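You operate a simulated robot arm through the tools that you are given. There is no shell and no other tool.

You are at the controls of a simulated robot arm. One attempt, no reset.

## Task
Strike the small tray level and tip the overflow into the green crate.
Fine: use the batten; the small tray ends on the table; batten and silver tray go back. Set down upright: batten.

The check looks at the end state, three seconds after you hand in, the way a careful person would. Anything else that was tipped, shoved, dropped, spilled or broken makes it a failure.

## Robot
A 7-joint arm with a two-finger parallel gripper, fixed in place. Base frame: the origin is at the foot of the arm, x ahead of it, y to its left, z up; the work surface is at about z = 800. Readings come in mm, degrees, newtons and seconds.
Its first joint turns from -166.0 to 166.0 degrees. Payload 4.4 kg.
The tool frame sits at the grasp point between the pads (the TCP): z along the fingers, y along the line on which they close. The tips reach 23 mm beyond it. The gripper opens to 94 mm. The fingers are 38 mm wide and 10 mm thick; the gripper's body (54 by 96 mm) begins 39 mm behind the TCP.
Orientation is that of the tool frame in the base frame, as a unit quaternion [w, x, y, z]. With the fingers straight down and closing along the base's y, the tool's x points along the base's -x, its y along +y and its z along -z.

## Interface
- The arm moves only by the tool move_arm. Its argument "series" is a list of rows, each an object of numbers (a shift or turn left out is 0, a gripper value left out holds the last): "wx", "wy", "wz": the turn, a rotation vector about the base's x, y, z in degrees; "x", "y", "z": the shift along the base's x, y, z in mm; "gripper": the opening, from 0 (shut) to 1 (fully open). In form: [{"wx": .., "wy": .., "wz": .., "x": .., "y": .., "z": .., "gripper": ..}, ...]. A call has 1 to 20 rows; each row shifts and turns the commanded pose from where the row before left it. Each row takes 0.2 s and may step no farther than 50 mm and 8.6 degrees from the row before; otherwise, or with a gripper value out of range, the whole call is refused. A pose out of reach is approached as far as the arm can. The call stops where the force on the tool passes 90 N (or 10 N more than at its start, if that is more) or the arm is blocked; 0.2 s more then pass. Each finger travels about 72 mm/s and halts on what it meets, pressing with about 22 N; the grip force reading is that of the motor and also rises with nothing between the fingers. The clock runs only during rows and for 0.2 s after the last one: add rows that do not move to give the fingers time. It gives the time, the measured TCP pose, the force on the tool (base axes), the opening and the grip force at its end, in the units of the frame above (readings bear some noise), with the torque about the TCP (base axes, N m) and any sound that the robot's microphone picked up.
- Cameras (640 x 400 px; columns grow to the right, rows downward): "scene" is fixed at [57.8, 492.2, 1542.8]; the picture's right is [0.18, -0.98, 0.00], its down [-0.85, -0.15, -0.50] and it looks along [0.49, 0.09, -0.87] (base axes); focal length 214 px, centre (320, 200). "wrist" rides on the gripper at [86, 16, -74] in the tool frame; the picture's right is [-0.18, 0.98, 0.00], its down [-0.58, -0.11, -0.81] and it looks along [-0.79, -0.15, 0.59] (tool axes); focal length 243 px, centre (320, 200). There is no depth. A picture from a camera that has moved, and an enlarged one, comes with that camera's place and axes in the base frame and with its lens. The place of the scene camera against the robot may be out by one fixed shift of up to 25 mm in any direction.
- grab_frame(camera): a new picture of that camera. No time passes.
- zoom(camera, box): a new picture of the part [left, top, right, bottom] of that camera's present view, enlarged. No time passes.
- sign_off(): hands the job in; it is judged then, once.

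Places have to be worked out from the pictures, the camera data and where the tool is seen. Open the gripper and draw the arm clear of the work before you hand the job in, unless the task says otherwise.

The tools are called after "Call:" as name(argument=value, ...) on one line, values as JSON. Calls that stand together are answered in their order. move_arm: Moves the arm, as the interface text tells. Its arguments: {"type":"object","properties":{"series":{"type":"array","items":{"type":"object","properties":{"wx":{"type":"number"},"wy":{"type":"number"},"wz":{"type":"number"},"x":{"type":"number"},"y":{"type":"number"},"z":{"type":"number"},"gripper":{"type":"number"}}}}},"required":["series"]} The other tools are called the same way: grab_frame (camera) takes a picture; zoom (camera, box) takes an enlarged picture of a part of a camera's view; sign_off () hands the job in.

At the start:

```text
time: 0.0
ee_pos: [684.1, 245.8, 1159.8]
tcp_rot: [0.001, 0.001, 1.0, -0.001]
force: [-0.4, -0.3, 0.2]
torque: [0.01, 0.01, 0.0]
opening: 94.0
finger_force: 0.1
```

scene: 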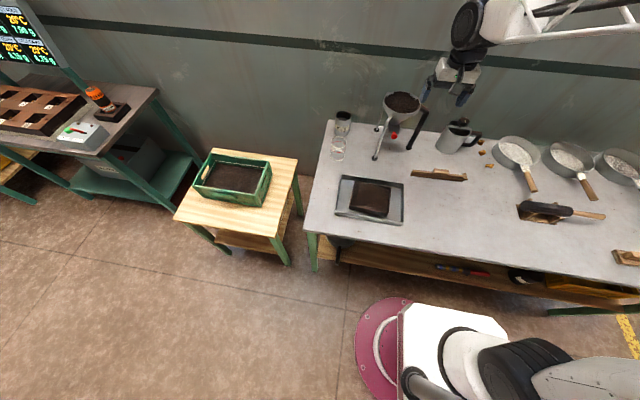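
wrist: 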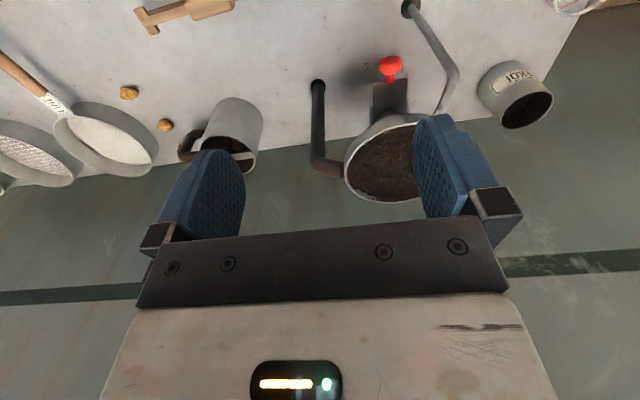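

I start by looking closer at the scene: the table with the trays and the batten, and the green crate.

Call:
zoom(camera="scene", box=[320, 80, 480, 240])

Call:
zoom(camera="scene", box=[160, 130, 320, 230])

Call:
zoom(camera="scene", box=[480, 120, 640, 280])

Call:
zoom(camera="scene", box=[325, 155, 475, 235])

```text
2.50 times, centred on (400, 160) of scene
camera zoom: at [57.8, 492.2, 1542.8], right [0.18, -0.98, 0.0], down [-0.85, -0.15, -0.5], along [0.49, 0.09, -0.87], focal length 536 px, centre (120, 300)
```

zoom: 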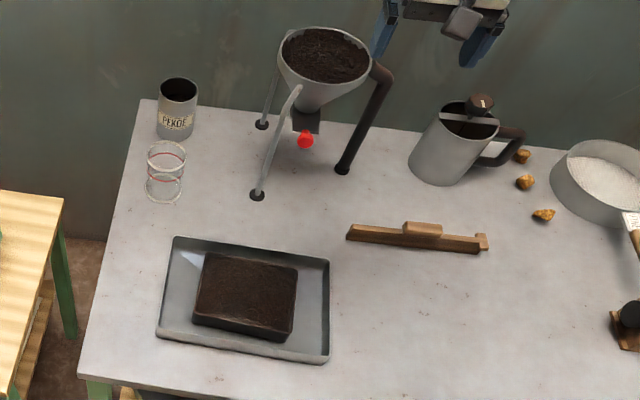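

```text
4.00 times, centred on (240, 180) of scene
camera zoom: at [57.8, 492.2, 1542.8], right [0.18, -0.98, 0.0], down [-0.85, -0.15, -0.5], along [0.49, 0.09, -0.87], focal length 858 px, centre (640, 280)
```

zoom: 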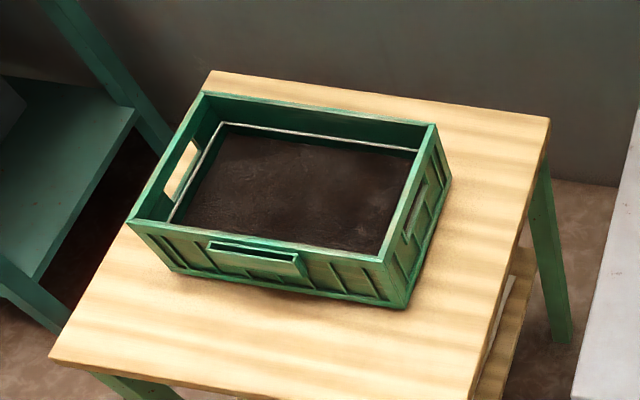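

```text
2.50 times, centred on (560, 200) of scene
camera zoom: at [57.8, 492.2, 1542.8], right [0.18, -0.98, 0.0], down [-0.85, -0.15, -0.5], along [0.49, 0.09, -0.87], focal length 536 px, centre (-280, 200)
```

zoom: 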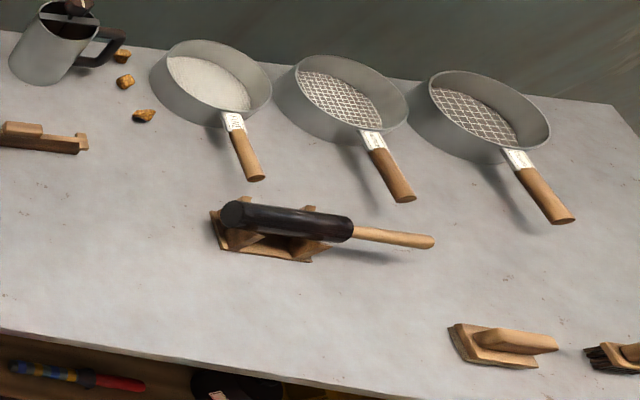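

```text
4.27 times, centred on (400, 195) of scene
camera zoom: at [57.8, 492.2, 1542.8], right [0.18, -0.98, 0.0], down [-0.85, -0.15, -0.5], along [0.49, 0.09, -0.87], focal length 915 px, centre (-21, 221)
```

zoom: 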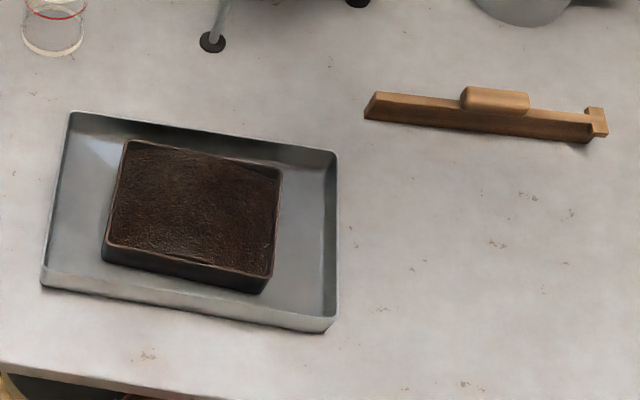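

The small dark tray sits in the silver tray near x≈505, y≈378. The batten lies at about x≈680, y≈100 and the crate is farther to the left. I move the wrist camera over the trays for a closer look.

Call:
move_arm(series=[{"x": -39, "y": 20, "z": -10}, {"x": -39, "y": 20, "z": -10}, {"x": -39, "y": 20, "z": -10}, {"x": -39, "y": 20, "z": -10}, {"x": -39, "y": 20, "z": -10}, {"x": -39, "y": 20, "z": -10}, {"x": -39, "y": 20, "z": -10}, {"x": 0, "y": 0, "z": 0}])

Call:
grab_frame(camera="wrist")

Call:
grab_frame(camera="scene")

```text
time: 1.8
ee_pos: [412.1, 385.2, 1090.6]
tcp_rot: [0.0, 0.0, 1.0, -0.001]
force: [0.5, 0.3, 0.0]
torque: [-0.03, -0.01, 0.0]
opening: 94.1
finger_force: 0.1
```

```text
taken
camera wrist: at [324.7, 401.5, 1166.1], right [0.18, 0.98, 0.0], down [0.58, -0.11, 0.81], along [0.79, -0.15, -0.59], focal length 243 px, centre (320, 200)
```

wrist: 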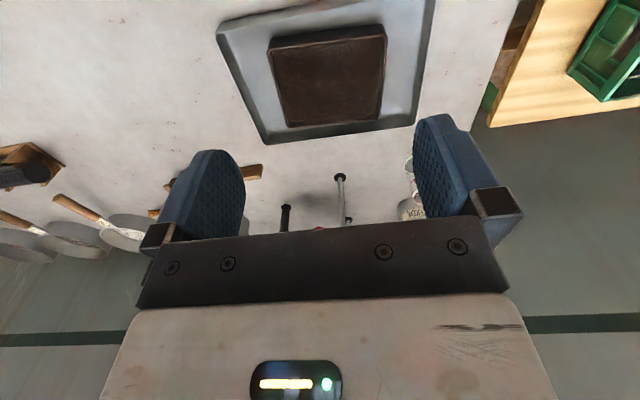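

```text
taken
```

scene: 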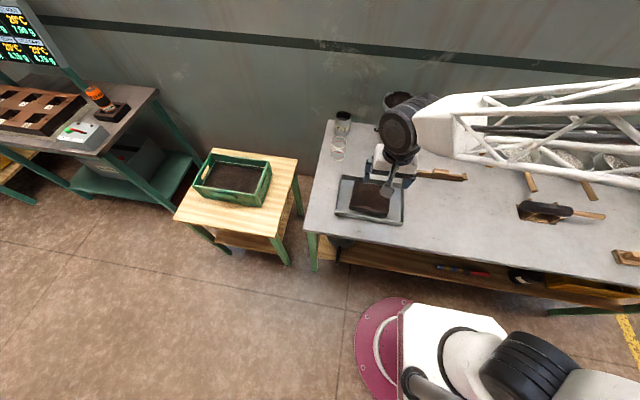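

The trays are in the wrist view; I zoom on them for detail.

Call:
zoom(camera="wrist", box=[200, 0, 450, 150])

Call:
zoom(camera="wrist", box=[560, 0, 640, 110])

```text
2.56 times, centred on (325, 75) of wrist
camera zoom: at [324.7, 401.5, 1166.1], right [0.18, 0.98, 0.0], down [0.58, -0.11, 0.81], along [0.79, -0.15, -0.59], focal length 621 px, centre (307, 520)
```

zoom: 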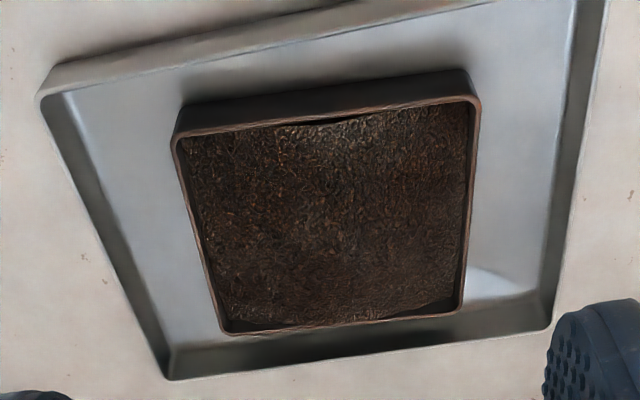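

```text
3.64 times, centred on (600, 55) of wrist
camera zoom: at [324.7, 401.5, 1166.1], right [0.18, 0.98, 0.0], down [0.58, -0.11, 0.81], along [0.79, -0.15, -0.59], focal length 882 px, centre (-698, 727)
```

zoom: 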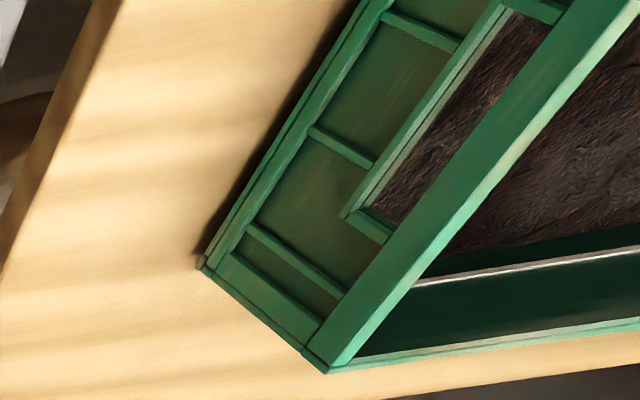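

The tea in the small tray is heaped in the middle and lower at the walls. Next I look at the batten from closer.

Call:
move_arm(series=[{"x": 18.5, "y": -35.5, "z": -17}, {"x": 18.5, "y": -35.5, "z": -17}, {"x": 18.5, "y": -35.5, "z": -17}, {"x": 18.5, "y": -35.5, "z": -17}, {"x": 18.5, "y": -35.5, "z": -17}, {"x": 18.5, "y": -35.5, "z": -17}, {"x": 18.5, "y": -35.5, "z": -17}, {"x": 18.5, "y": -35.5, "z": -17}, {}])

Call:
grab_frame(camera="wrist")

Call:
zoom(camera="wrist", box=[160, 0, 480, 200])

```text
time: 3.8
ee_pos: [558.8, 100.0, 951.7]
tcp_rot: [0.001, 0.0, 1.0, 0.0]
force: [-0.5, 0.2, -1.0]
torque: [0.0, 0.02, -0.02]
opening: 93.8
finger_force: 0.1
```

```text
taken
camera wrist: at [472.2, 118.2, 1027.2], right [0.18, 0.98, 0.0], down [0.58, -0.11, 0.81], along [0.79, -0.15, -0.59], focal length 243 px, centre (320, 200)
```

wrist: 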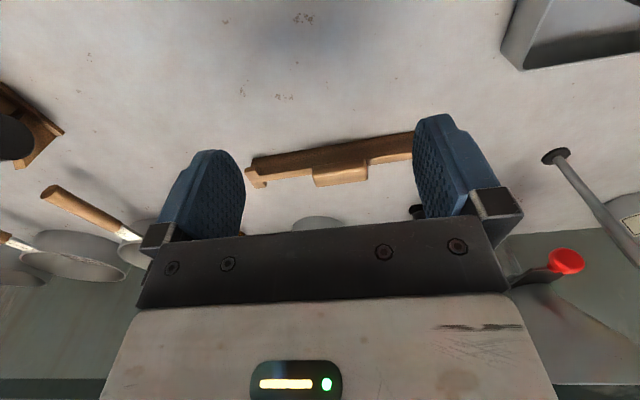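

```text
2.00 times, centred on (320, 100) of wrist
camera zoom: at [472.2, 118.2, 1027.2], right [0.18, 0.98, 0.0], down [0.58, -0.11, 0.81], along [0.79, -0.15, -0.59], focal length 485 px, centre (320, 400)
```

zoom: 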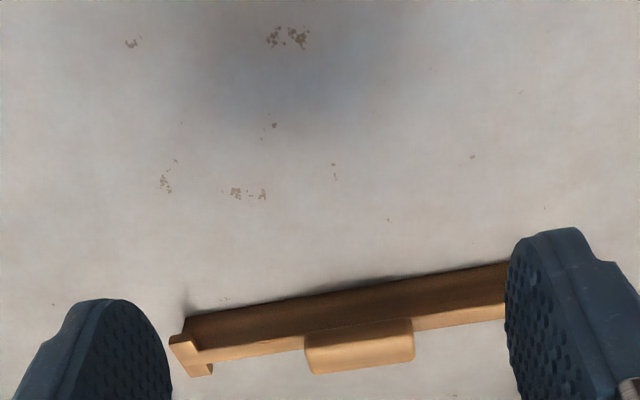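

The batten stands on edge with a handle block on top and some sort of hook on its right end. I move closer to see its shape.

Call:
move_arm(series=[{"x": 30, "y": -10, "z": -15}, {"x": 30, "y": -10, "z": -15}, {"x": 25, "y": -10, "z": -15}, {}])

Call:
grab_frame(camera="wrist")

Call:
zoom(camera="wrist", box=[160, 50, 480, 250])

```text
time: 4.8
ee_pos: [645.3, 70.9, 907.7]
tcp_rot: [0.0, 0.0, 1.0, 0.0]
force: [0.4, 0.6, -0.7]
torque: [0.04, -0.02, -0.01]
opening: 94.1
finger_force: 0.0
```

```text
taken
camera wrist: at [559.2, 86.8, 982.8], right [0.18, 0.98, 0.0], down [0.58, -0.11, 0.81], along [0.79, -0.15, -0.59], focal length 243 px, centre (320, 200)
```

wrist: 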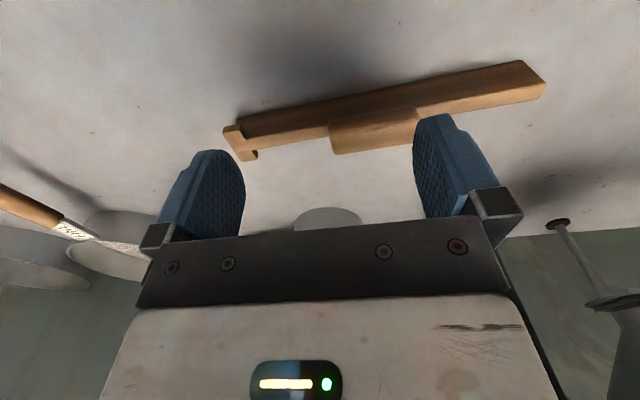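

```text
2.00 times, centred on (320, 150) of wrist
camera zoom: at [559.2, 86.8, 982.8], right [0.18, 0.98, 0.0], down [0.58, -0.11, 0.81], along [0.79, -0.15, -0.59], focal length 485 px, centre (320, 300)
```

zoom: 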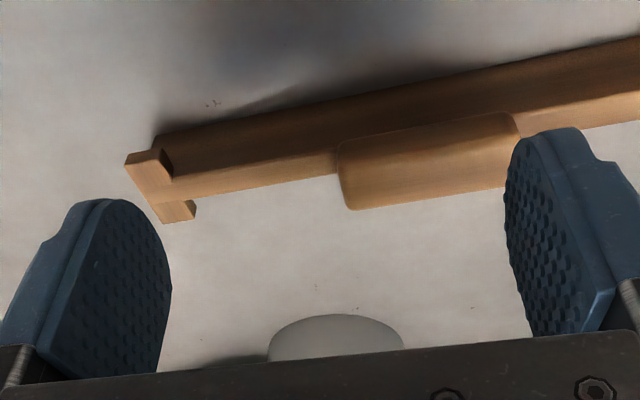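

The batten: a bar about 230 mm long with a handle block (y≈72–134) on top and a small cross-piece at the −y end. I rotate the tool 90° so the fingers close across the handle, and look along the bar.

Call:
move_arm(series=[{"x": 3, "y": 3, "z": 2, "wz": 8.5}, {"x": 3, "y": 3, "wz": 8.5}, {"x": 3, "y": 3, "wz": 8.5}, {"x": 3, "y": 3, "wz": 8.5}, {"x": 3, "y": 3, "wz": 8.5}, {"x": 3, "y": 3, "wz": 8.5}, {"x": 3, "y": 3, "wz": 8.5}, {"x": 3, "y": 3, "wz": 8.5}, {"x": 3, "y": 3, "wz": 8.5}, {"x": 3, "y": 3, "wz": 8.5}, {"x": 3, "y": 2, "wz": 5}, {}])

Call:
grab_frame(camera="wrist")

Call:
zoom(camera="wrist", box=[200, 0, 440, 150])

Call:
grab_frame(camera="scene")

```text
time: 7.4
ee_pos: [676.6, 103.0, 910.4]
tcp_rot: [0.0, 0.708, -0.707, 0.0]
force: [0.0, 0.0, -0.4]
torque: [-0.03, 0.02, 0.01]
opening: 93.9
finger_force: 0.1
```

```text
taken
camera wrist: at [660.8, 17.1, 986.3], right [-0.98, 0.18, 0.0], down [0.11, 0.58, 0.81], along [0.15, 0.79, -0.59], focal length 243 px, centre (320, 200)
```

wrist: 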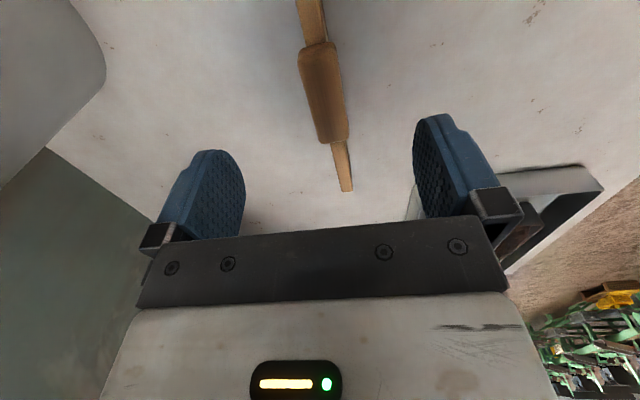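

```text
2.67 times, centred on (320, 75) of wrist
camera zoom: at [660.8, 17.1, 986.3], right [-0.98, 0.18, 0.0], down [0.11, 0.58, 0.81], along [0.15, 0.79, -0.59], focal length 647 px, centre (320, 533)
```

zoom: 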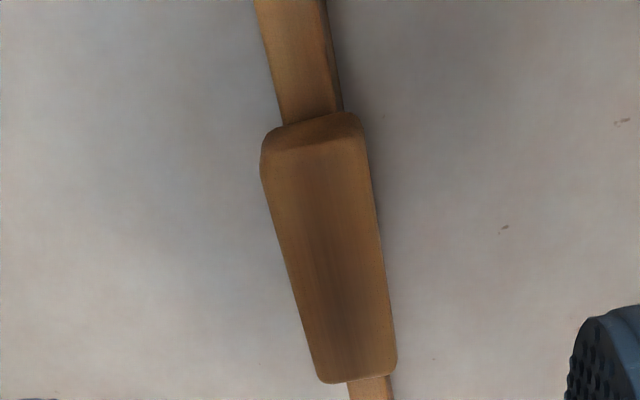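

```text
taken
```

scene: 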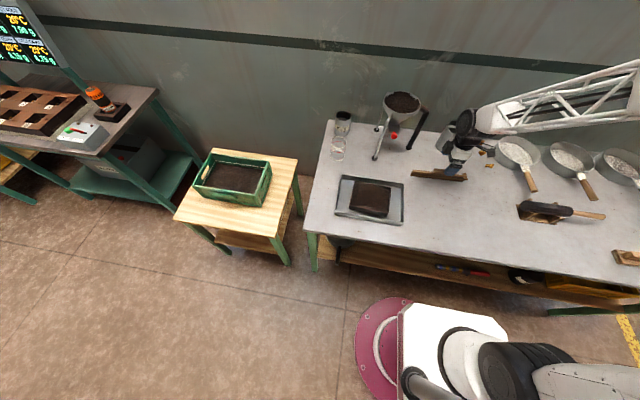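

Handle: about 20 mm wide, 58 mm long, top near z≈850, centred at about (672, 103). Before gripping I take a lower side view of the trays to get rim heights.

Call:
move_arm(series=[{"x": -34, "y": 30, "z": 6}, {"x": -34, "y": 30, "z": 6}, {"x": -34, "y": 30, "z": 6}, {"x": -34, "y": 30, "z": 6}, {"x": -34, "y": 30, "z": 6}, {}])

Call:
grab_frame(camera="wrist")

Call:
zoom(camera="wrist", box=[200, 80, 440, 230])

```text
time: 8.8
ee_pos: [505.7, 252.9, 943.1]
tcp_rot: [0.0, -0.707, 0.707, 0.0]
force: [0.4, -0.7, 0.9]
torque: [-0.05, 0.01, -0.02]
opening: 94.1
finger_force: 0.0
```

```text
taken
camera wrist: at [489.2, 167.8, 1019.1], right [-0.98, 0.18, 0.0], down [0.11, 0.58, 0.81], along [0.15, 0.79, -0.59], focal length 243 px, centre (320, 200)
```

wrist: 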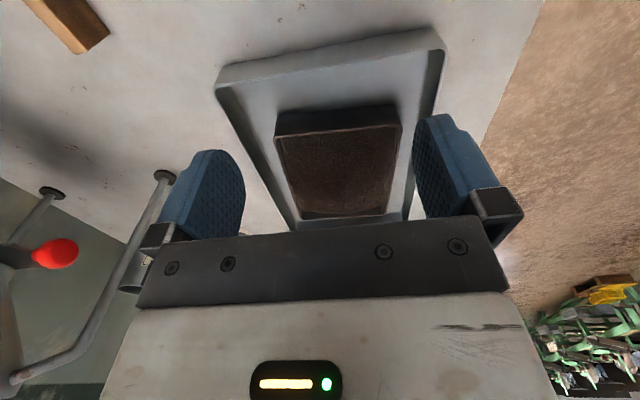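

```text
2.67 times, centred on (320, 155) of wrist
camera zoom: at [489.2, 167.8, 1019.1], right [-0.98, 0.18, 0.0], down [0.11, 0.58, 0.81], along [0.15, 0.79, -0.59], focal length 647 px, centre (320, 320)
```

zoom: 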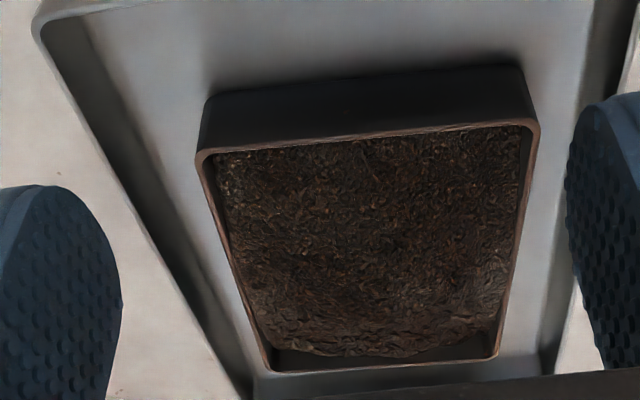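

Rim of the small tray comes out at z≈840 (114×145 mm, yaw ≈ −4°, centre ≈ (505, 382)); silver rim ≈ 830. Tea is domed above the rim in the middle, low at the edges. Now I go to the batten handle and descend around it.

Call:
move_arm(series=[{"x": 33.5, "y": -30, "z": -6}, {"x": 33.5, "y": -30, "z": -6}, {"x": 33.5, "y": -30, "z": -6}, {"x": 33, "y": -30, "z": -6}, {"x": 33, "y": -30, "z": -6, "wz": 1.2}, {}, {"z": -25}, {"z": -20}, {}])

Call:
grab_frame(camera="wrist")

Call:
zoom(camera="wrist", box=[200, 50, 440, 200])

```text
time: 10.8
ee_pos: [671.1, 102.7, 865.3]
tcp_rot: [-0.001, 0.714, -0.7, 0.0]
force: [-0.5, -0.1, -0.2]
torque: [-0.03, 0.01, -0.03]
opening: 94.1
finger_force: 0.1
```

```text
taken
camera wrist: at [656.7, 17.5, 941.9], right [-0.99, 0.16, 0.0], down [0.1, 0.58, 0.81], along [0.13, 0.8, -0.59], focal length 243 px, centre (320, 200)
```

wrist: 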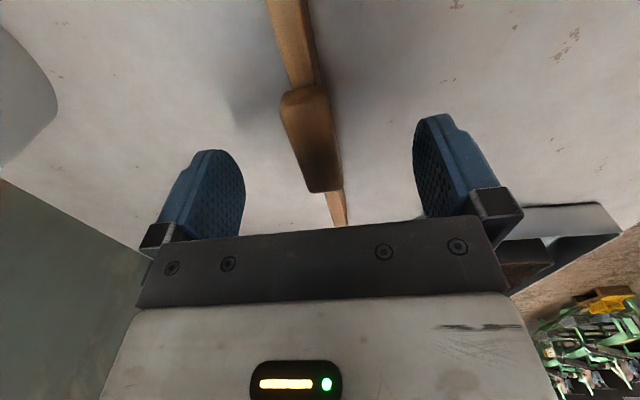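

```text
2.67 times, centred on (320, 125) of wrist
camera zoom: at [656.7, 17.5, 941.9], right [-0.99, 0.16, 0.0], down [0.1, 0.58, 0.81], along [0.13, 0.8, -0.59], focal length 647 px, centre (320, 400)
```

zoom: 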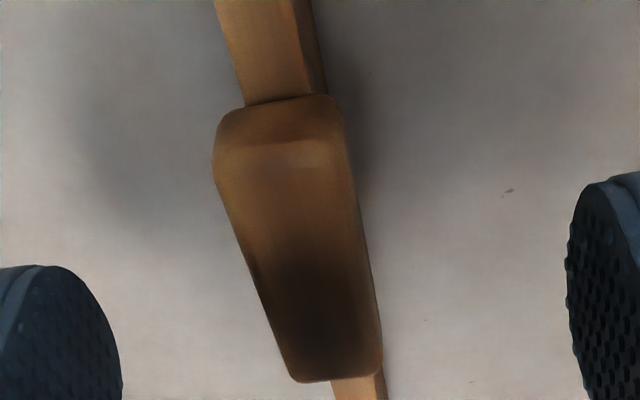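

Handle centre is at about (672.3, 103), so I nudge x by 1 mm, go down to z≈841 and close.

Call:
move_arm(series=[{"x": 1.2, "y": 0.5, "z": -12, "wz": -0.4}, {"z": -12}, {}, {"gripper": 0.3}, {"gripper": 0.3}, {"gripper": 0.0}, {"gripper": 0.0}, {"gripper": 0.0}, {"gripper": 0.0}])

Call:
grab_frame(camera="wrist")

```text
time: 12.8
ee_pos: [672.6, 103.0, 841.8]
tcp_rot: [0.001, 0.712, -0.702, 0.0]
force: [-0.5, 1.2, -0.6]
torque: [-0.02, 0.0, -0.01]
opening: 21.4
finger_force: 22.2
```

```text
taken
camera wrist: at [658.0, 17.2, 917.6], right [-0.99, 0.17, 0.0], down [0.1, 0.58, 0.81], along [0.14, 0.8, -0.59], focal length 243 px, centre (320, 200)
```

wrist: 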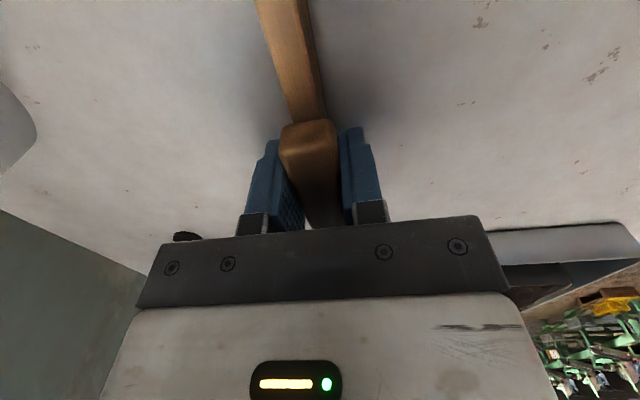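

The batten is held (21.4 mm opening). I lift it straight up 90 mm, then swing it round parallel to the small tray's short side and bring it over the tray's far-left edge.

Call:
move_arm(series=[{"z": 20}, {"z": 35}, {"z": 35}, {}])

Call:
grab_frame(camera="wrist")

Call:
grab_frame(camera="scene")

```text
time: 13.8
ee_pos: [671.0, 103.7, 933.0]
tcp_rot: [-0.001, 0.712, -0.702, 0.0]
force: [0.1, 0.3, 0.0]
torque: [0.02, 0.01, -0.03]
opening: 21.7
finger_force: 22.4
```

```text
taken
camera wrist: at [656.3, 17.3, 1007.4], right [-0.99, 0.17, 0.0], down [0.1, 0.58, 0.81], along [0.14, 0.79, -0.59], focal length 243 px, centre (320, 200)
```

wrist: 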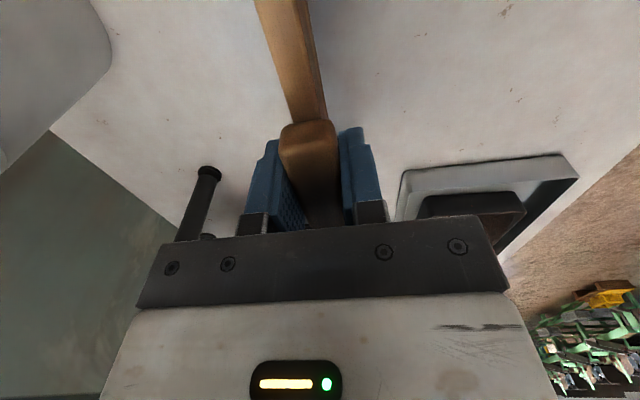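

```text
taken
```

scene: 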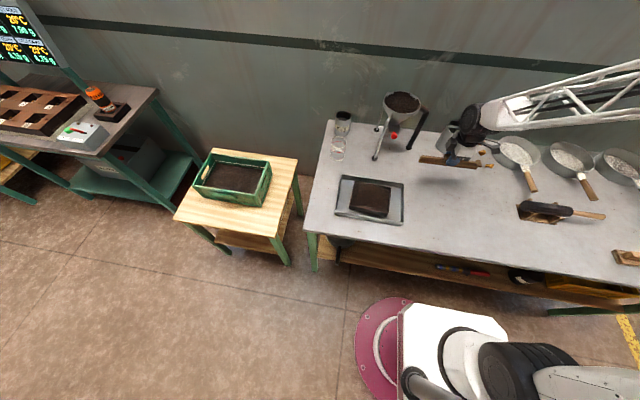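

The batten is lifted cleanly. Now I swing it by −94.6° and carry it over the tray's +y rim at safe height.

Call:
move_arm(series=[{"x": -13.475, "y": 29.2, "wz": -7.883}, {"x": -13.475, "y": 29.2, "wz": -7.883}, {"x": -13.475, "y": 29.2, "wz": -7.883}, {"x": -13.475, "y": 29.2, "wz": -7.883}, {"x": -13.475, "y": 29.2, "wz": -7.883}, {"x": -13.475, "y": 29.2, "wz": -7.883}, {"x": -13.475, "y": 29.2, "wz": -7.883}, {"x": -13.475, "y": 29.2, "wz": -7.883}, {"x": -13.475, "y": 29.2, "wz": -7.883}, {"x": -13.475, "y": 29.2, "wz": -7.883}, {"x": -13.475, "y": 29.2, "wz": -7.883}, {"x": -13.475, "y": 29.2, "wz": -7.883}, {}])

Call:
grab_frame(camera="wrist")

Call:
zoom(camera="wrist", box=[160, 0, 480, 200])

Call:
zoom(camera="scene", box=[310, 130, 470, 230])

```text
time: 16.6
ee_pos: [512.9, 453.6, 932.2]
tcp_rot: [-0.001, 0.034, 0.999, 0.0]
force: [0.1, -1.1, -1.1]
torque: [0.0, 0.02, -0.01]
opening: 21.6
finger_force: 22.5
```

```text
taken
camera wrist: at [427.5, 476.9, 1007.9], right [0.25, 0.97, 0.0], down [0.57, -0.15, 0.81], along [0.78, -0.2, -0.59], focal length 243 px, centre (320, 200)
```

wrist: 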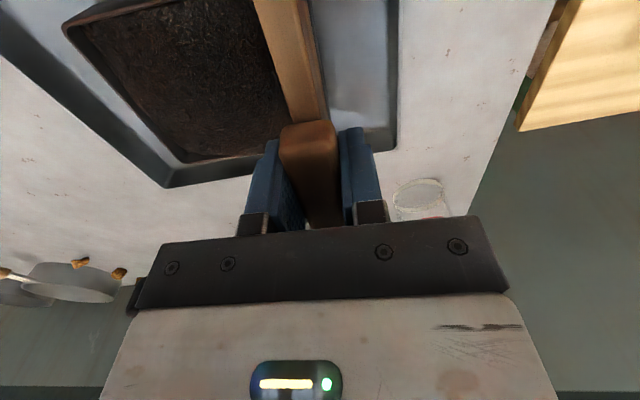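

```text
2.00 times, centred on (320, 100) of wrist
camera zoom: at [427.5, 476.9, 1007.9], right [0.25, 0.97, 0.0], down [0.57, -0.15, 0.81], along [0.78, -0.2, -0.59], focal length 485 px, centre (320, 400)
```

zoom: 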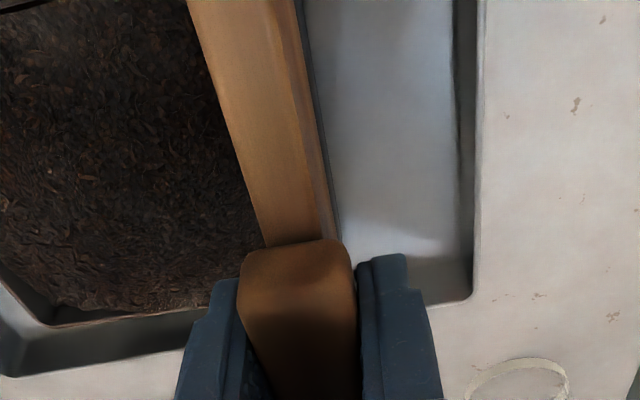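

```text
4.00 times, centred on (390, 180) of scene
camera zoom: at [57.8, 492.2, 1542.8], right [0.18, -0.98, 0.0], down [-0.85, -0.15, -0.5], along [0.49, 0.09, -0.87], focal length 858 px, centre (40, 280)
```

zoom: 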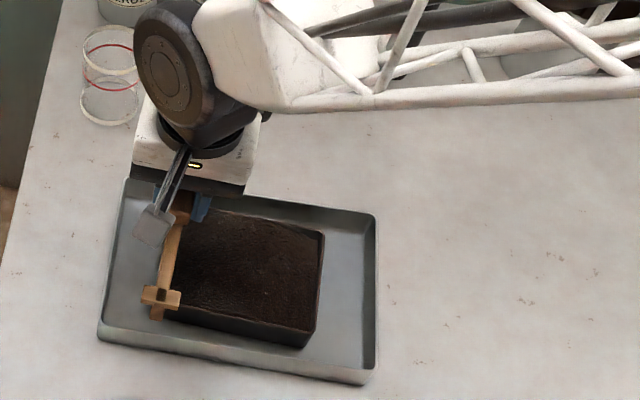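

The batten is parallel to the tray's short wall and above it. I lower it to about 5 mm above the estimated rim, then check.

Call:
move_arm(series=[{"z": -20}, {"z": -15}, {"z": -8}, {}, {}])

Call:
grab_frame(camera="wrist")

Call:
zoom(camera="wrist", box=[160, 0, 480, 200])

Call:
zoom(camera="scene", box=[330, 165, 410, 230])

```text
time: 17.8
ee_pos: [512.6, 453.1, 886.8]
tcp_rot: [0.0, 0.033, 0.999, 0.0]
force: [-0.2, 1.0, -1.0]
torque: [0.0, 0.01, 0.0]
opening: 21.3
finger_force: 21.7
```

```text
taken
camera wrist: at [426.8, 476.4, 964.1], right [0.25, 0.97, 0.0], down [0.57, -0.15, 0.81], along [0.78, -0.2, -0.59], focal length 243 px, centre (320, 200)
```

wrist: 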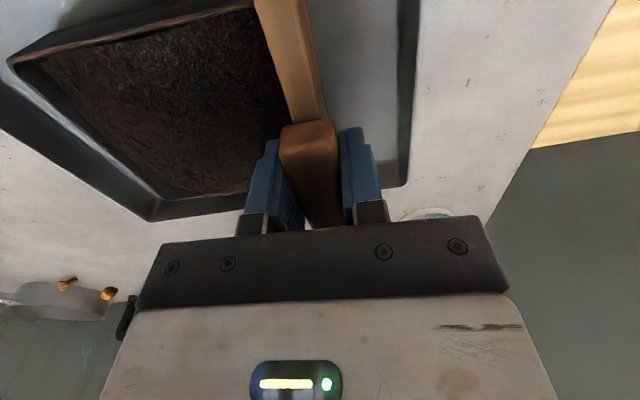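

```text
2.00 times, centred on (320, 100) of wrist
camera zoom: at [426.8, 476.4, 964.1], right [0.25, 0.97, 0.0], down [0.57, -0.15, 0.81], along [0.78, -0.2, -0.59], focal length 485 px, centre (320, 400)
```

zoom: 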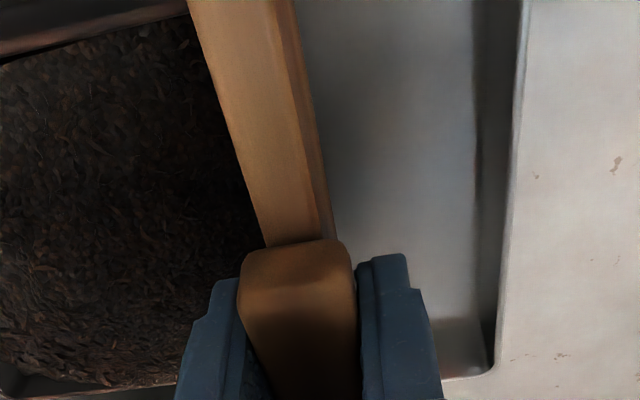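

```text
6.15 times, centred on (370, 198) of scene
camera zoom: at [57.8, 492.2, 1542.8], right [0.18, -0.98, 0.0], down [-0.85, -0.15, -0.5], along [0.49, 0.09, -0.87], focal length 1320 px, centre (12, 215)
```

zoom: 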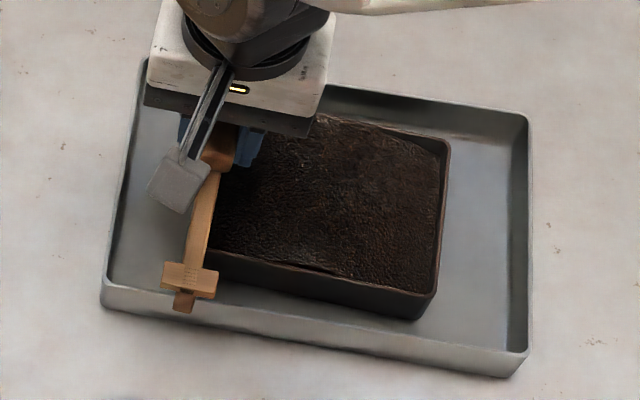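

Still about 7 mm above the rim, no contact. I step down 1 mm at a time looking for contact force.

Call:
move_arm(series=[{"z": -1}, {"z": -1}, {"z": -1}, {"z": -1}, {}])

Call:
move_arm(series=[{"z": -1}, {}])

Call:
move_arm(series=[{"z": -1}, {}])

```text
time: 19.0
ee_pos: [512.1, 454.8, 884.1]
tcp_rot: [0.001, 0.034, 0.999, 0.0]
force: [-0.4, -1.1, -1.3]
torque: [-0.01, -0.02, 0.0]
opening: 21.4
finger_force: 21.9
```

```text
time: 19.6
ee_pos: [513.3, 454.3, 884.4]
tcp_rot: [0.0, 0.033, 0.999, 0.0]
force: [0.5, -0.5, -1.5]
torque: [-0.01, 0.01, 0.0]
opening: 21.5
finger_force: 21.9
```

```text
time: 20.2
ee_pos: [512.6, 453.5, 882.0]
tcp_rot: [0.001, 0.032, 0.999, 0.0]
force: [-0.4, -0.3, -1.2]
torque: [-0.01, -0.03, 0.01]
opening: 21.5
finger_force: 22.1
```

No contact yet at bottom ≈841; continuing down in single millimetres.

Call:
move_arm(series=[{"z": -1}, {}])

Call:
move_arm(series=[{"z": -1}, {}])

Call:
zoom(camera="scene", box=[330, 165, 410, 230])

Call:
zoom(camera="wrist", box=[160, 0, 480, 200])

```text
time: 20.8
ee_pos: [512.0, 453.1, 882.5]
tcp_rot: [0.001, 0.033, 0.999, -0.001]
force: [0.2, -0.3, -1.1]
torque: [0.01, 0.0, -0.02]
opening: 21.5
finger_force: 22.1
```

```text
time: 21.4
ee_pos: [512.0, 454.2, 881.0]
tcp_rot: [0.001, 0.033, 0.999, 0.0]
force: [-0.6, 0.8, -1.5]
torque: [-0.03, 0.04, -0.01]
opening: 21.6
finger_force: 21.8
```

```text
6.15 times, centred on (370, 198) of scene
camera zoom: at [57.8, 492.2, 1542.8], right [0.18, -0.98, 0.0], down [-0.85, -0.15, -0.5], along [0.49, 0.09, -0.87], focal length 1320 px, centre (12, 215)
```

zoom: 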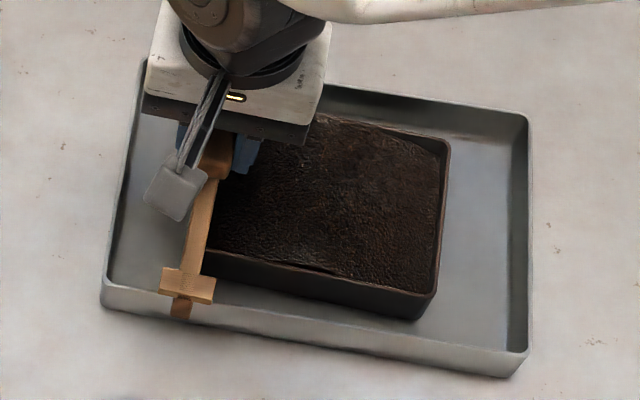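

```text
2.00 times, centred on (320, 100) of wrist
camera zoom: at [426.3, 477.0, 956.6], right [0.25, 0.97, 0.0], down [0.57, -0.15, 0.81], along [0.78, -0.2, -0.59], focal length 485 px, centre (320, 400)
```

zoom: 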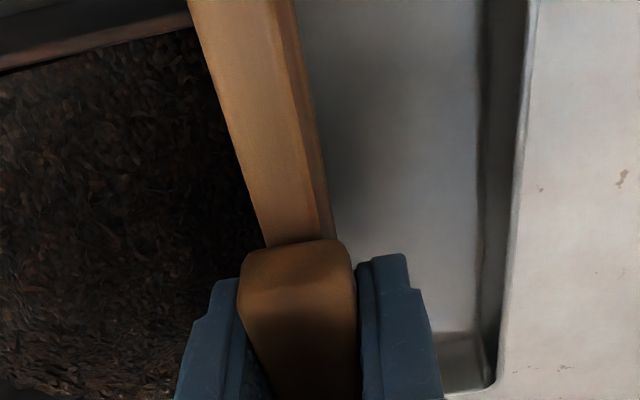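

No contact yet at estimated rim height. I check more closely whether the batten really sits above the wall.

Call:
zoom(camera="scene", box=[345, 185, 377, 208])

Call:
zoom(camera="wrist", box=[240, 0, 340, 62])

```text
16.00 times, centred on (361, 196) of scene
camera zoom: at [57.8, 492.2, 1542.8], right [0.18, -0.98, 0.0], down [-0.85, -0.15, -0.5], along [0.49, 0.09, -0.87], focal length 3432 px, centre (-336, 256)
```

zoom: 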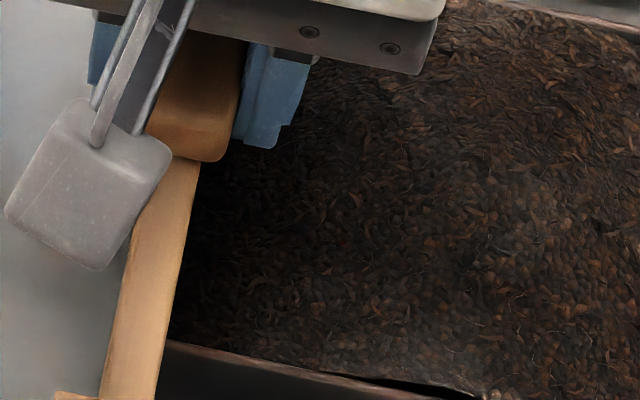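

```text
6.40 times, centred on (290, 31) of wrist
camera zoom: at [426.3, 477.0, 956.6], right [0.25, 0.97, 0.0], down [0.57, -0.15, 0.81], along [0.78, -0.2, -0.59], focal length 1553 px, centre (512, 1282)
```

zoom: 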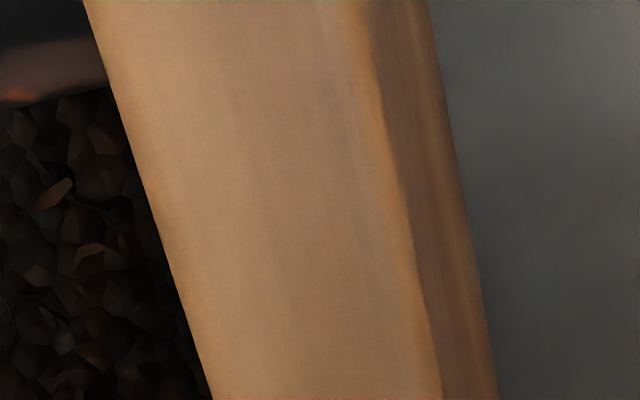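

The geometry says the batten overlaps the wall but hasn't touched. I keep lowering by millimetres.

Call:
move_arm(series=[{"z": -1}, {}])

Call:
move_arm(series=[{"z": -1}, {}])

Call:
move_arm(series=[{"z": -1}, {}])

```text
time: 22.0
ee_pos: [512.4, 455.1, 881.3]
tcp_rot: [0.0, 0.033, 0.999, 0.001]
force: [-2.2, -1.4, 21.1]
torque: [-0.13, 0.22, -0.01]
opening: 21.1
finger_force: 21.8
```

```text
time: 22.6
ee_pos: [512.8, 454.5, 880.0]
tcp_rot: [0.001, 0.033, 0.999, 0.001]
force: [3.6, -1.7, 23.3]
torque: [-0.08, -0.05, -0.01]
opening: 21.6
finger_force: 21.4
```

```text
time: 23.2
ee_pos: [512.3, 454.3, 877.2]
tcp_rot: [0.0, 0.033, 0.999, 0.0]
force: [3.7, 2.4, 20.7]
torque: [0.02, -0.04, 0.02]
opening: 21.7
finger_force: 22.1
```

Contact at about rim z≈838.5 (the batten slid ~2 mm up in the grip under 20 N). I raise 5 mm (≈4 mm above the rim) and make a first slow pass toward −y, stopping before the far wall, to spread the dome into the low edge there.

Call:
move_arm(series=[{"z": 2.5}, {"z": 2.5}, {"x": -0.49, "y": -6.98}, {"x": -0.49, "y": -6.98}, {"x": -0.49, "y": -6.98}, {"x": -0.49, "y": -6.98}, {"x": -0.49, "y": -6.98}, {"x": -0.49, "y": -6.98}, {"x": -0.49, "y": -6.98}, {}])

Call:
zoom(camera="scene", box=[330, 165, 410, 230])

Call:
grab_frame(camera="wrist")

```text
time: 25.4
ee_pos: [509.1, 404.5, 884.2]
tcp_rot: [0.0, 0.033, 0.999, 0.0]
force: [-0.9, 0.4, -0.9]
torque: [0.01, -0.02, 0.04]
opening: 21.6
finger_force: 21.6
```

```text
6.15 times, centred on (370, 198) of scene
camera zoom: at [57.8, 492.2, 1542.8], right [0.18, -0.98, 0.0], down [-0.85, -0.15, -0.5], along [0.49, 0.09, -0.87], focal length 1320 px, centre (12, 215)
```

zoom: 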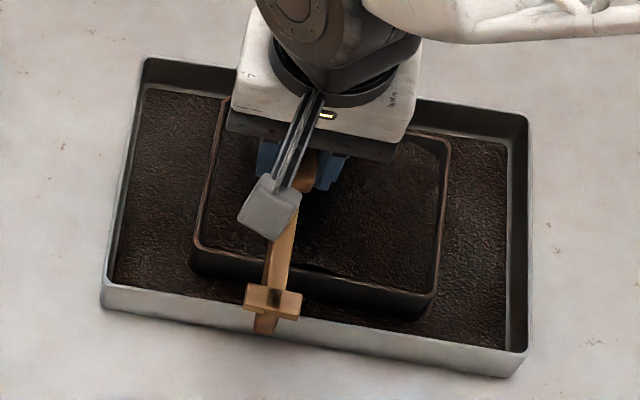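

```text
taken
camera wrist: at [422.5, 427.4, 957.9], right [0.25, 0.97, 0.0], down [0.57, -0.15, 0.81], along [0.78, -0.2, -0.59], focal length 243 px, centre (320, 200)
```

wrist: 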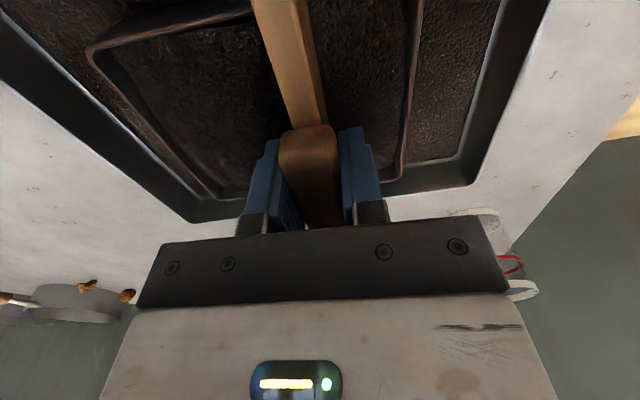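

The overflow has dropped into the silver tray as a layer. I look closer at the small tray's surface before going on.

Call:
zoom(camera="wrist", box=[80, 0, 480, 220])

Call:
zoom(camera="scene", box=[352, 180, 392, 210])

```text
1.60 times, centred on (280, 110) of wrist
camera zoom: at [422.5, 427.4, 957.9], right [0.25, 0.97, 0.0], down [0.57, -0.15, 0.81], along [0.78, -0.2, -0.59], focal length 388 px, centre (384, 344)
```

zoom: 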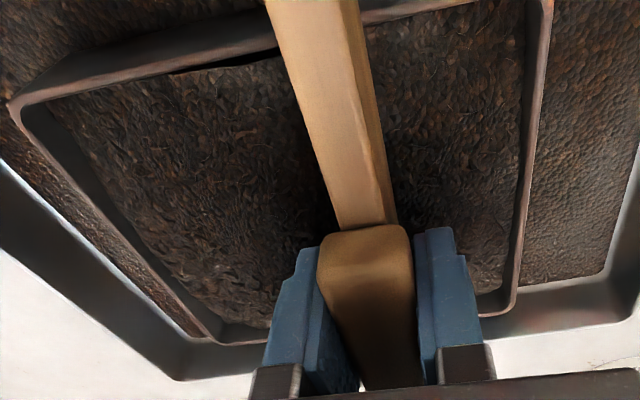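

```text
13.33 times, centred on (372, 195) of scene
camera zoom: at [57.8, 492.2, 1542.8], right [0.18, -0.98, 0.0], down [-0.85, -0.15, -0.5], along [0.49, 0.09, -0.87], focal length 2860 px, centre (-373, 267)
```

zoom: 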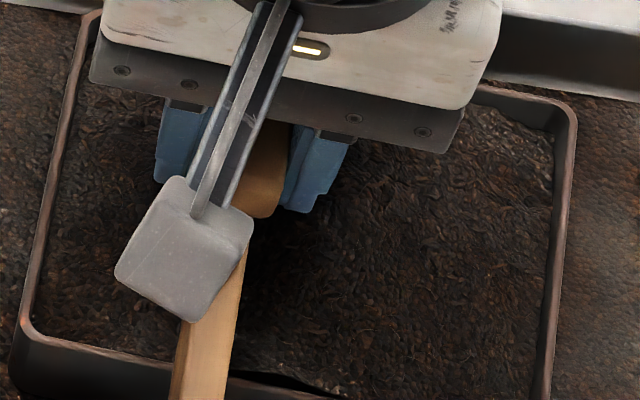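

The swept side looks near level; the −y side still has lows by the wall. I continue this pass toward −y, stopping short of the wall.

Call:
move_arm(series=[{"x": -0.49, "y": -6.98}, {"x": -0.49, "y": -6.98}, {"x": -0.49, "y": -6.98}, {"x": -0.49, "y": -6.98}, {"x": -0.49, "y": -6.98}, {"x": -0.49, "y": -6.98}, {"x": -0.49, "y": -6.98}, {"x": -0.49, "y": -6.98}, {"x": -0.49, "y": -6.98}, {"x": -0.49, "y": -6.98}, {}])

Call:
zoom(camera="scene", box=[340, 170, 410, 230])

Call:
zoom(camera="wrist", box=[200, 0, 520, 200])

```text
time: 27.8
ee_pos: [503.8, 336.7, 882.9]
tcp_rot: [0.001, 0.033, 0.999, 0.0]
force: [-0.2, 0.8, -0.3]
torque: [0.02, 0.03, -0.03]
opening: 21.3
finger_force: 21.6
```

```text
6.67 times, centred on (375, 200) of scene
camera zoom: at [57.8, 492.2, 1542.8], right [0.18, -0.98, 0.0], down [-0.85, -0.15, -0.5], along [0.49, 0.09, -0.87], focal length 1430 px, centre (-47, 200)
```

zoom: 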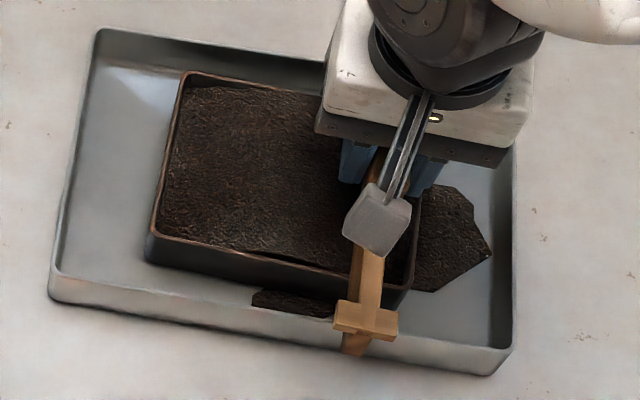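

```text
2.00 times, centred on (360, 100) of wrist
camera zoom: at [418.3, 358.8, 958.7], right [0.25, 0.97, 0.0], down [0.57, -0.15, 0.81], along [0.78, -0.2, -0.59], focal length 485 px, centre (240, 400)
```

zoom: 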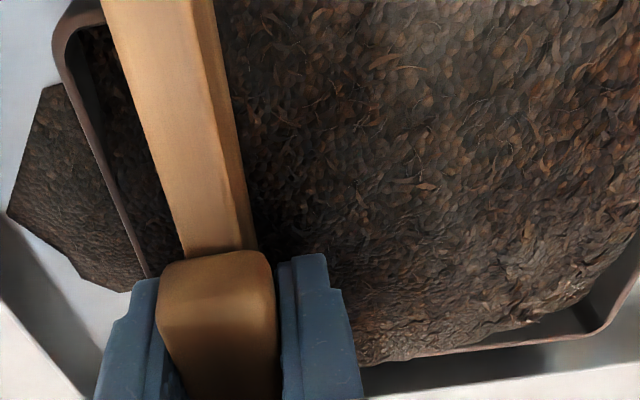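

Tea has piled into the silver tray at the −y end and a bit on the near side, all contained. I lift over the −y wall and touch its rim from above to set the exact level for the final pass.

Call:
move_arm(series=[{"z": 12}, {"z": 13}, {"x": -0.96, "y": -13.7}, {"x": -0.96, "y": -13.7}, {"z": -12}, {"z": -12}, {"z": -2}, {}])

Call:
move_arm(series=[{"z": -0.6}, {}])

Call:
move_arm(series=[{"z": -0.6}, {}])

Call:
zoom(camera="wrist", box=[200, 0, 520, 200])

```text
time: 29.6
ee_pos: [501.4, 309.2, 881.1]
tcp_rot: [0.001, 0.033, 0.999, 0.0]
force: [0.3, -0.1, -0.5]
torque: [-0.05, 0.0, -0.01]
opening: 21.6
finger_force: 22.3
```

```text
time: 30.2
ee_pos: [501.4, 309.0, 880.0]
tcp_rot: [0.0, 0.033, 0.999, 0.001]
force: [0.1, -0.2, -0.8]
torque: [0.02, -0.01, -0.01]
opening: 21.6
finger_force: 21.8
```

```text
time: 30.8
ee_pos: [501.9, 308.4, 881.4]
tcp_rot: [0.0, 0.033, 0.999, 0.0]
force: [-0.3, 0.1, -0.9]
torque: [0.03, -0.01, 0.02]
opening: 21.3
finger_force: 22.0
```

```text
2.00 times, centred on (360, 100) of wrist
camera zoom: at [416.3, 331.3, 957.1], right [0.25, 0.97, 0.0], down [0.57, -0.15, 0.81], along [0.78, -0.2, -0.59], focal length 485 px, centre (240, 400)
```

zoom: 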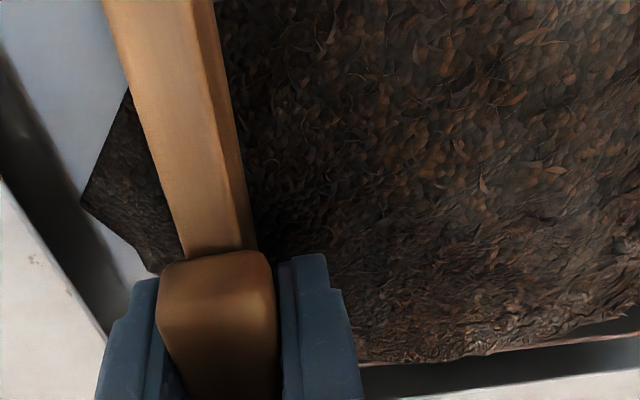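

No contact yet (commanded TCP z≈880.6); continuing with small steps.

Call:
move_arm(series=[{"z": -0.6}, {}])

Call:
move_arm(series=[{"z": -0.6}, {}])

Call:
move_arm(series=[{"z": -0.6}, {}])

Call:
move_arm(series=[{"z": -0.5}, {}])

```text
time: 31.4
ee_pos: [502.9, 308.9, 880.5]
tcp_rot: [0.0, 0.033, 0.999, 0.0]
force: [-0.2, -0.4, -0.5]
torque: [0.0, -0.01, 0.0]
opening: 21.4
finger_force: 22.1
```

```text
time: 32.0
ee_pos: [501.8, 308.0, 879.6]
tcp_rot: [0.0, 0.033, 0.999, 0.0]
force: [-0.4, 0.5, -1.2]
torque: [-0.01, 0.01, 0.01]
opening: 21.7
finger_force: 22.2
```

```text
time: 32.6
ee_pos: [500.6, 308.2, 880.3]
tcp_rot: [0.001, 0.032, 0.999, 0.001]
force: [-0.6, -0.6, -0.4]
torque: [0.01, -0.01, -0.03]
opening: 21.4
finger_force: 22.0
```

```text
time: 33.2
ee_pos: [500.8, 309.1, 880.0]
tcp_rot: [0.001, 0.034, 0.999, 0.0]
force: [0.9, 0.0, -1.2]
torque: [-0.03, 0.01, 0.0]
opening: 21.7
finger_force: 22.0
```

Still free at commanded z≈878.3. A few more fine steps.

Call:
move_arm(series=[{"z": -0.4}, {}])

Call:
move_arm(series=[{"z": -0.4}, {}])

Call:
move_arm(series=[{"z": -0.4}, {}])

Call:
zoom(camera="scene", box=[370, 185, 410, 215])

```text
time: 33.8
ee_pos: [502.1, 308.7, 877.9]
tcp_rot: [0.0, 0.033, 0.999, 0.0]
force: [0.0, 0.4, -0.8]
torque: [0.01, 0.0, -0.01]
opening: 21.3
finger_force: 21.7
```

```text
time: 34.4
ee_pos: [501.9, 308.2, 877.1]
tcp_rot: [0.0, 0.034, 0.999, 0.0]
force: [-1.0, 0.4, 4.6]
torque: [0.07, 0.26, -0.06]
opening: 21.4
finger_force: 22.7
```

```text
time: 35.0
ee_pos: [502.1, 309.8, 877.7]
tcp_rot: [0.001, 0.034, 0.999, 0.0]
force: [-2.5, -0.1, 10.8]
torque: [0.02, 0.19, 0.01]
opening: 21.6
finger_force: 22.5
```

```text
13.33 times, centred on (390, 200) of scene
camera zoom: at [57.8, 492.2, 1542.8], right [0.18, -0.98, 0.0], down [-0.85, -0.15, -0.5], along [0.49, 0.09, -0.87], focal length 2860 px, centre (-613, 200)
```

zoom: 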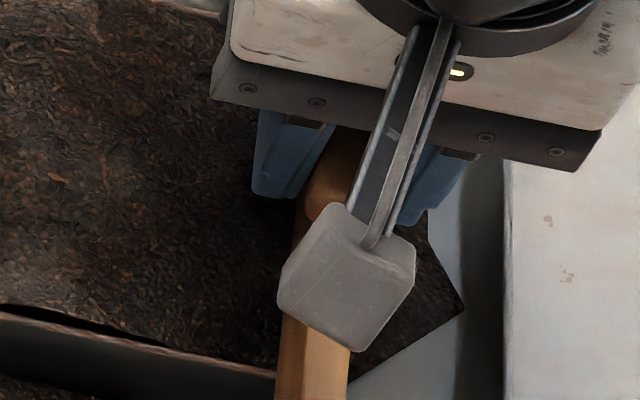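

Contact found at commanded z≈877.8, flush along the rim. I raise 0.8 mm (a hair above the rim) and strike the whole length toward +y.

Call:
move_arm(series=[{"z": 0.8}, {}, {"x": 0.49, "y": 6.98}, {"x": 0.49, "y": 6.98}, {"x": 0.49, "y": 6.98}, {"x": 0.49, "y": 6.98}, {"x": 0.49, "y": 6.98}, {"x": 0.49, "y": 6.98}, {"x": 0.49, "y": 6.98}, {"x": 0.49, "y": 6.98}, {"x": 0.49, "y": 6.98}, {"x": 0.49, "y": 6.98}, {}])

Call:
zoom(camera="scene", box=[340, 170, 410, 230])

Call:
zoom(camera="wrist", box=[80, 0, 480, 220])

```text
time: 37.8
ee_pos: [507.2, 379.0, 878.8]
tcp_rot: [0.0, 0.033, 0.999, 0.0]
force: [0.8, 0.2, 0.1]
torque: [0.01, 0.0, 0.0]
opening: 21.5
finger_force: 22.1
```

```text
6.67 times, centred on (375, 200) of scene
camera zoom: at [57.8, 492.2, 1542.8], right [0.18, -0.98, 0.0], down [-0.85, -0.15, -0.5], along [0.49, 0.09, -0.87], focal length 1430 px, centre (-47, 200)
```

zoom: 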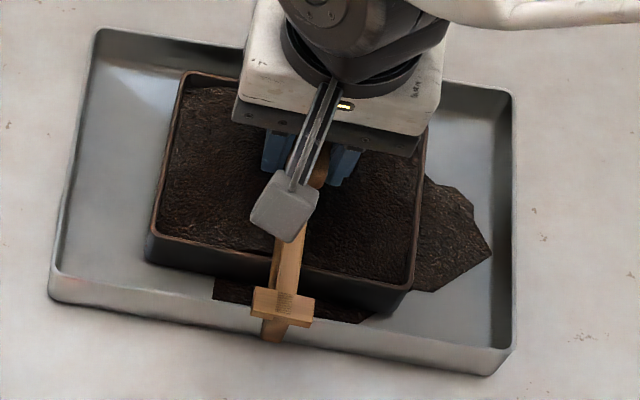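

```text
1.60 times, centred on (280, 110) of wrist
camera zoom: at [420.9, 401.6, 953.8], right [0.25, 0.97, 0.0], down [0.57, -0.15, 0.81], along [0.78, -0.2, -0.59], focal length 388 px, centre (384, 344)
```

zoom: 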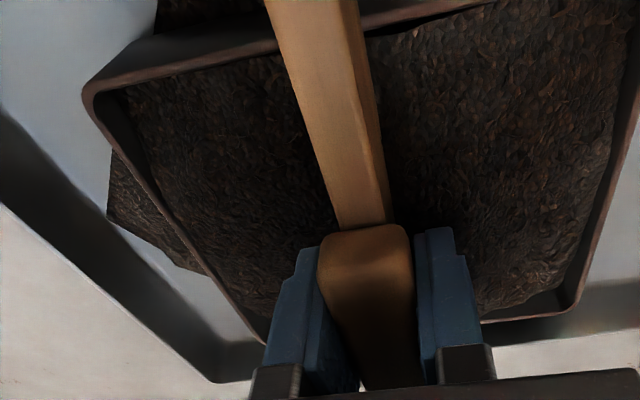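

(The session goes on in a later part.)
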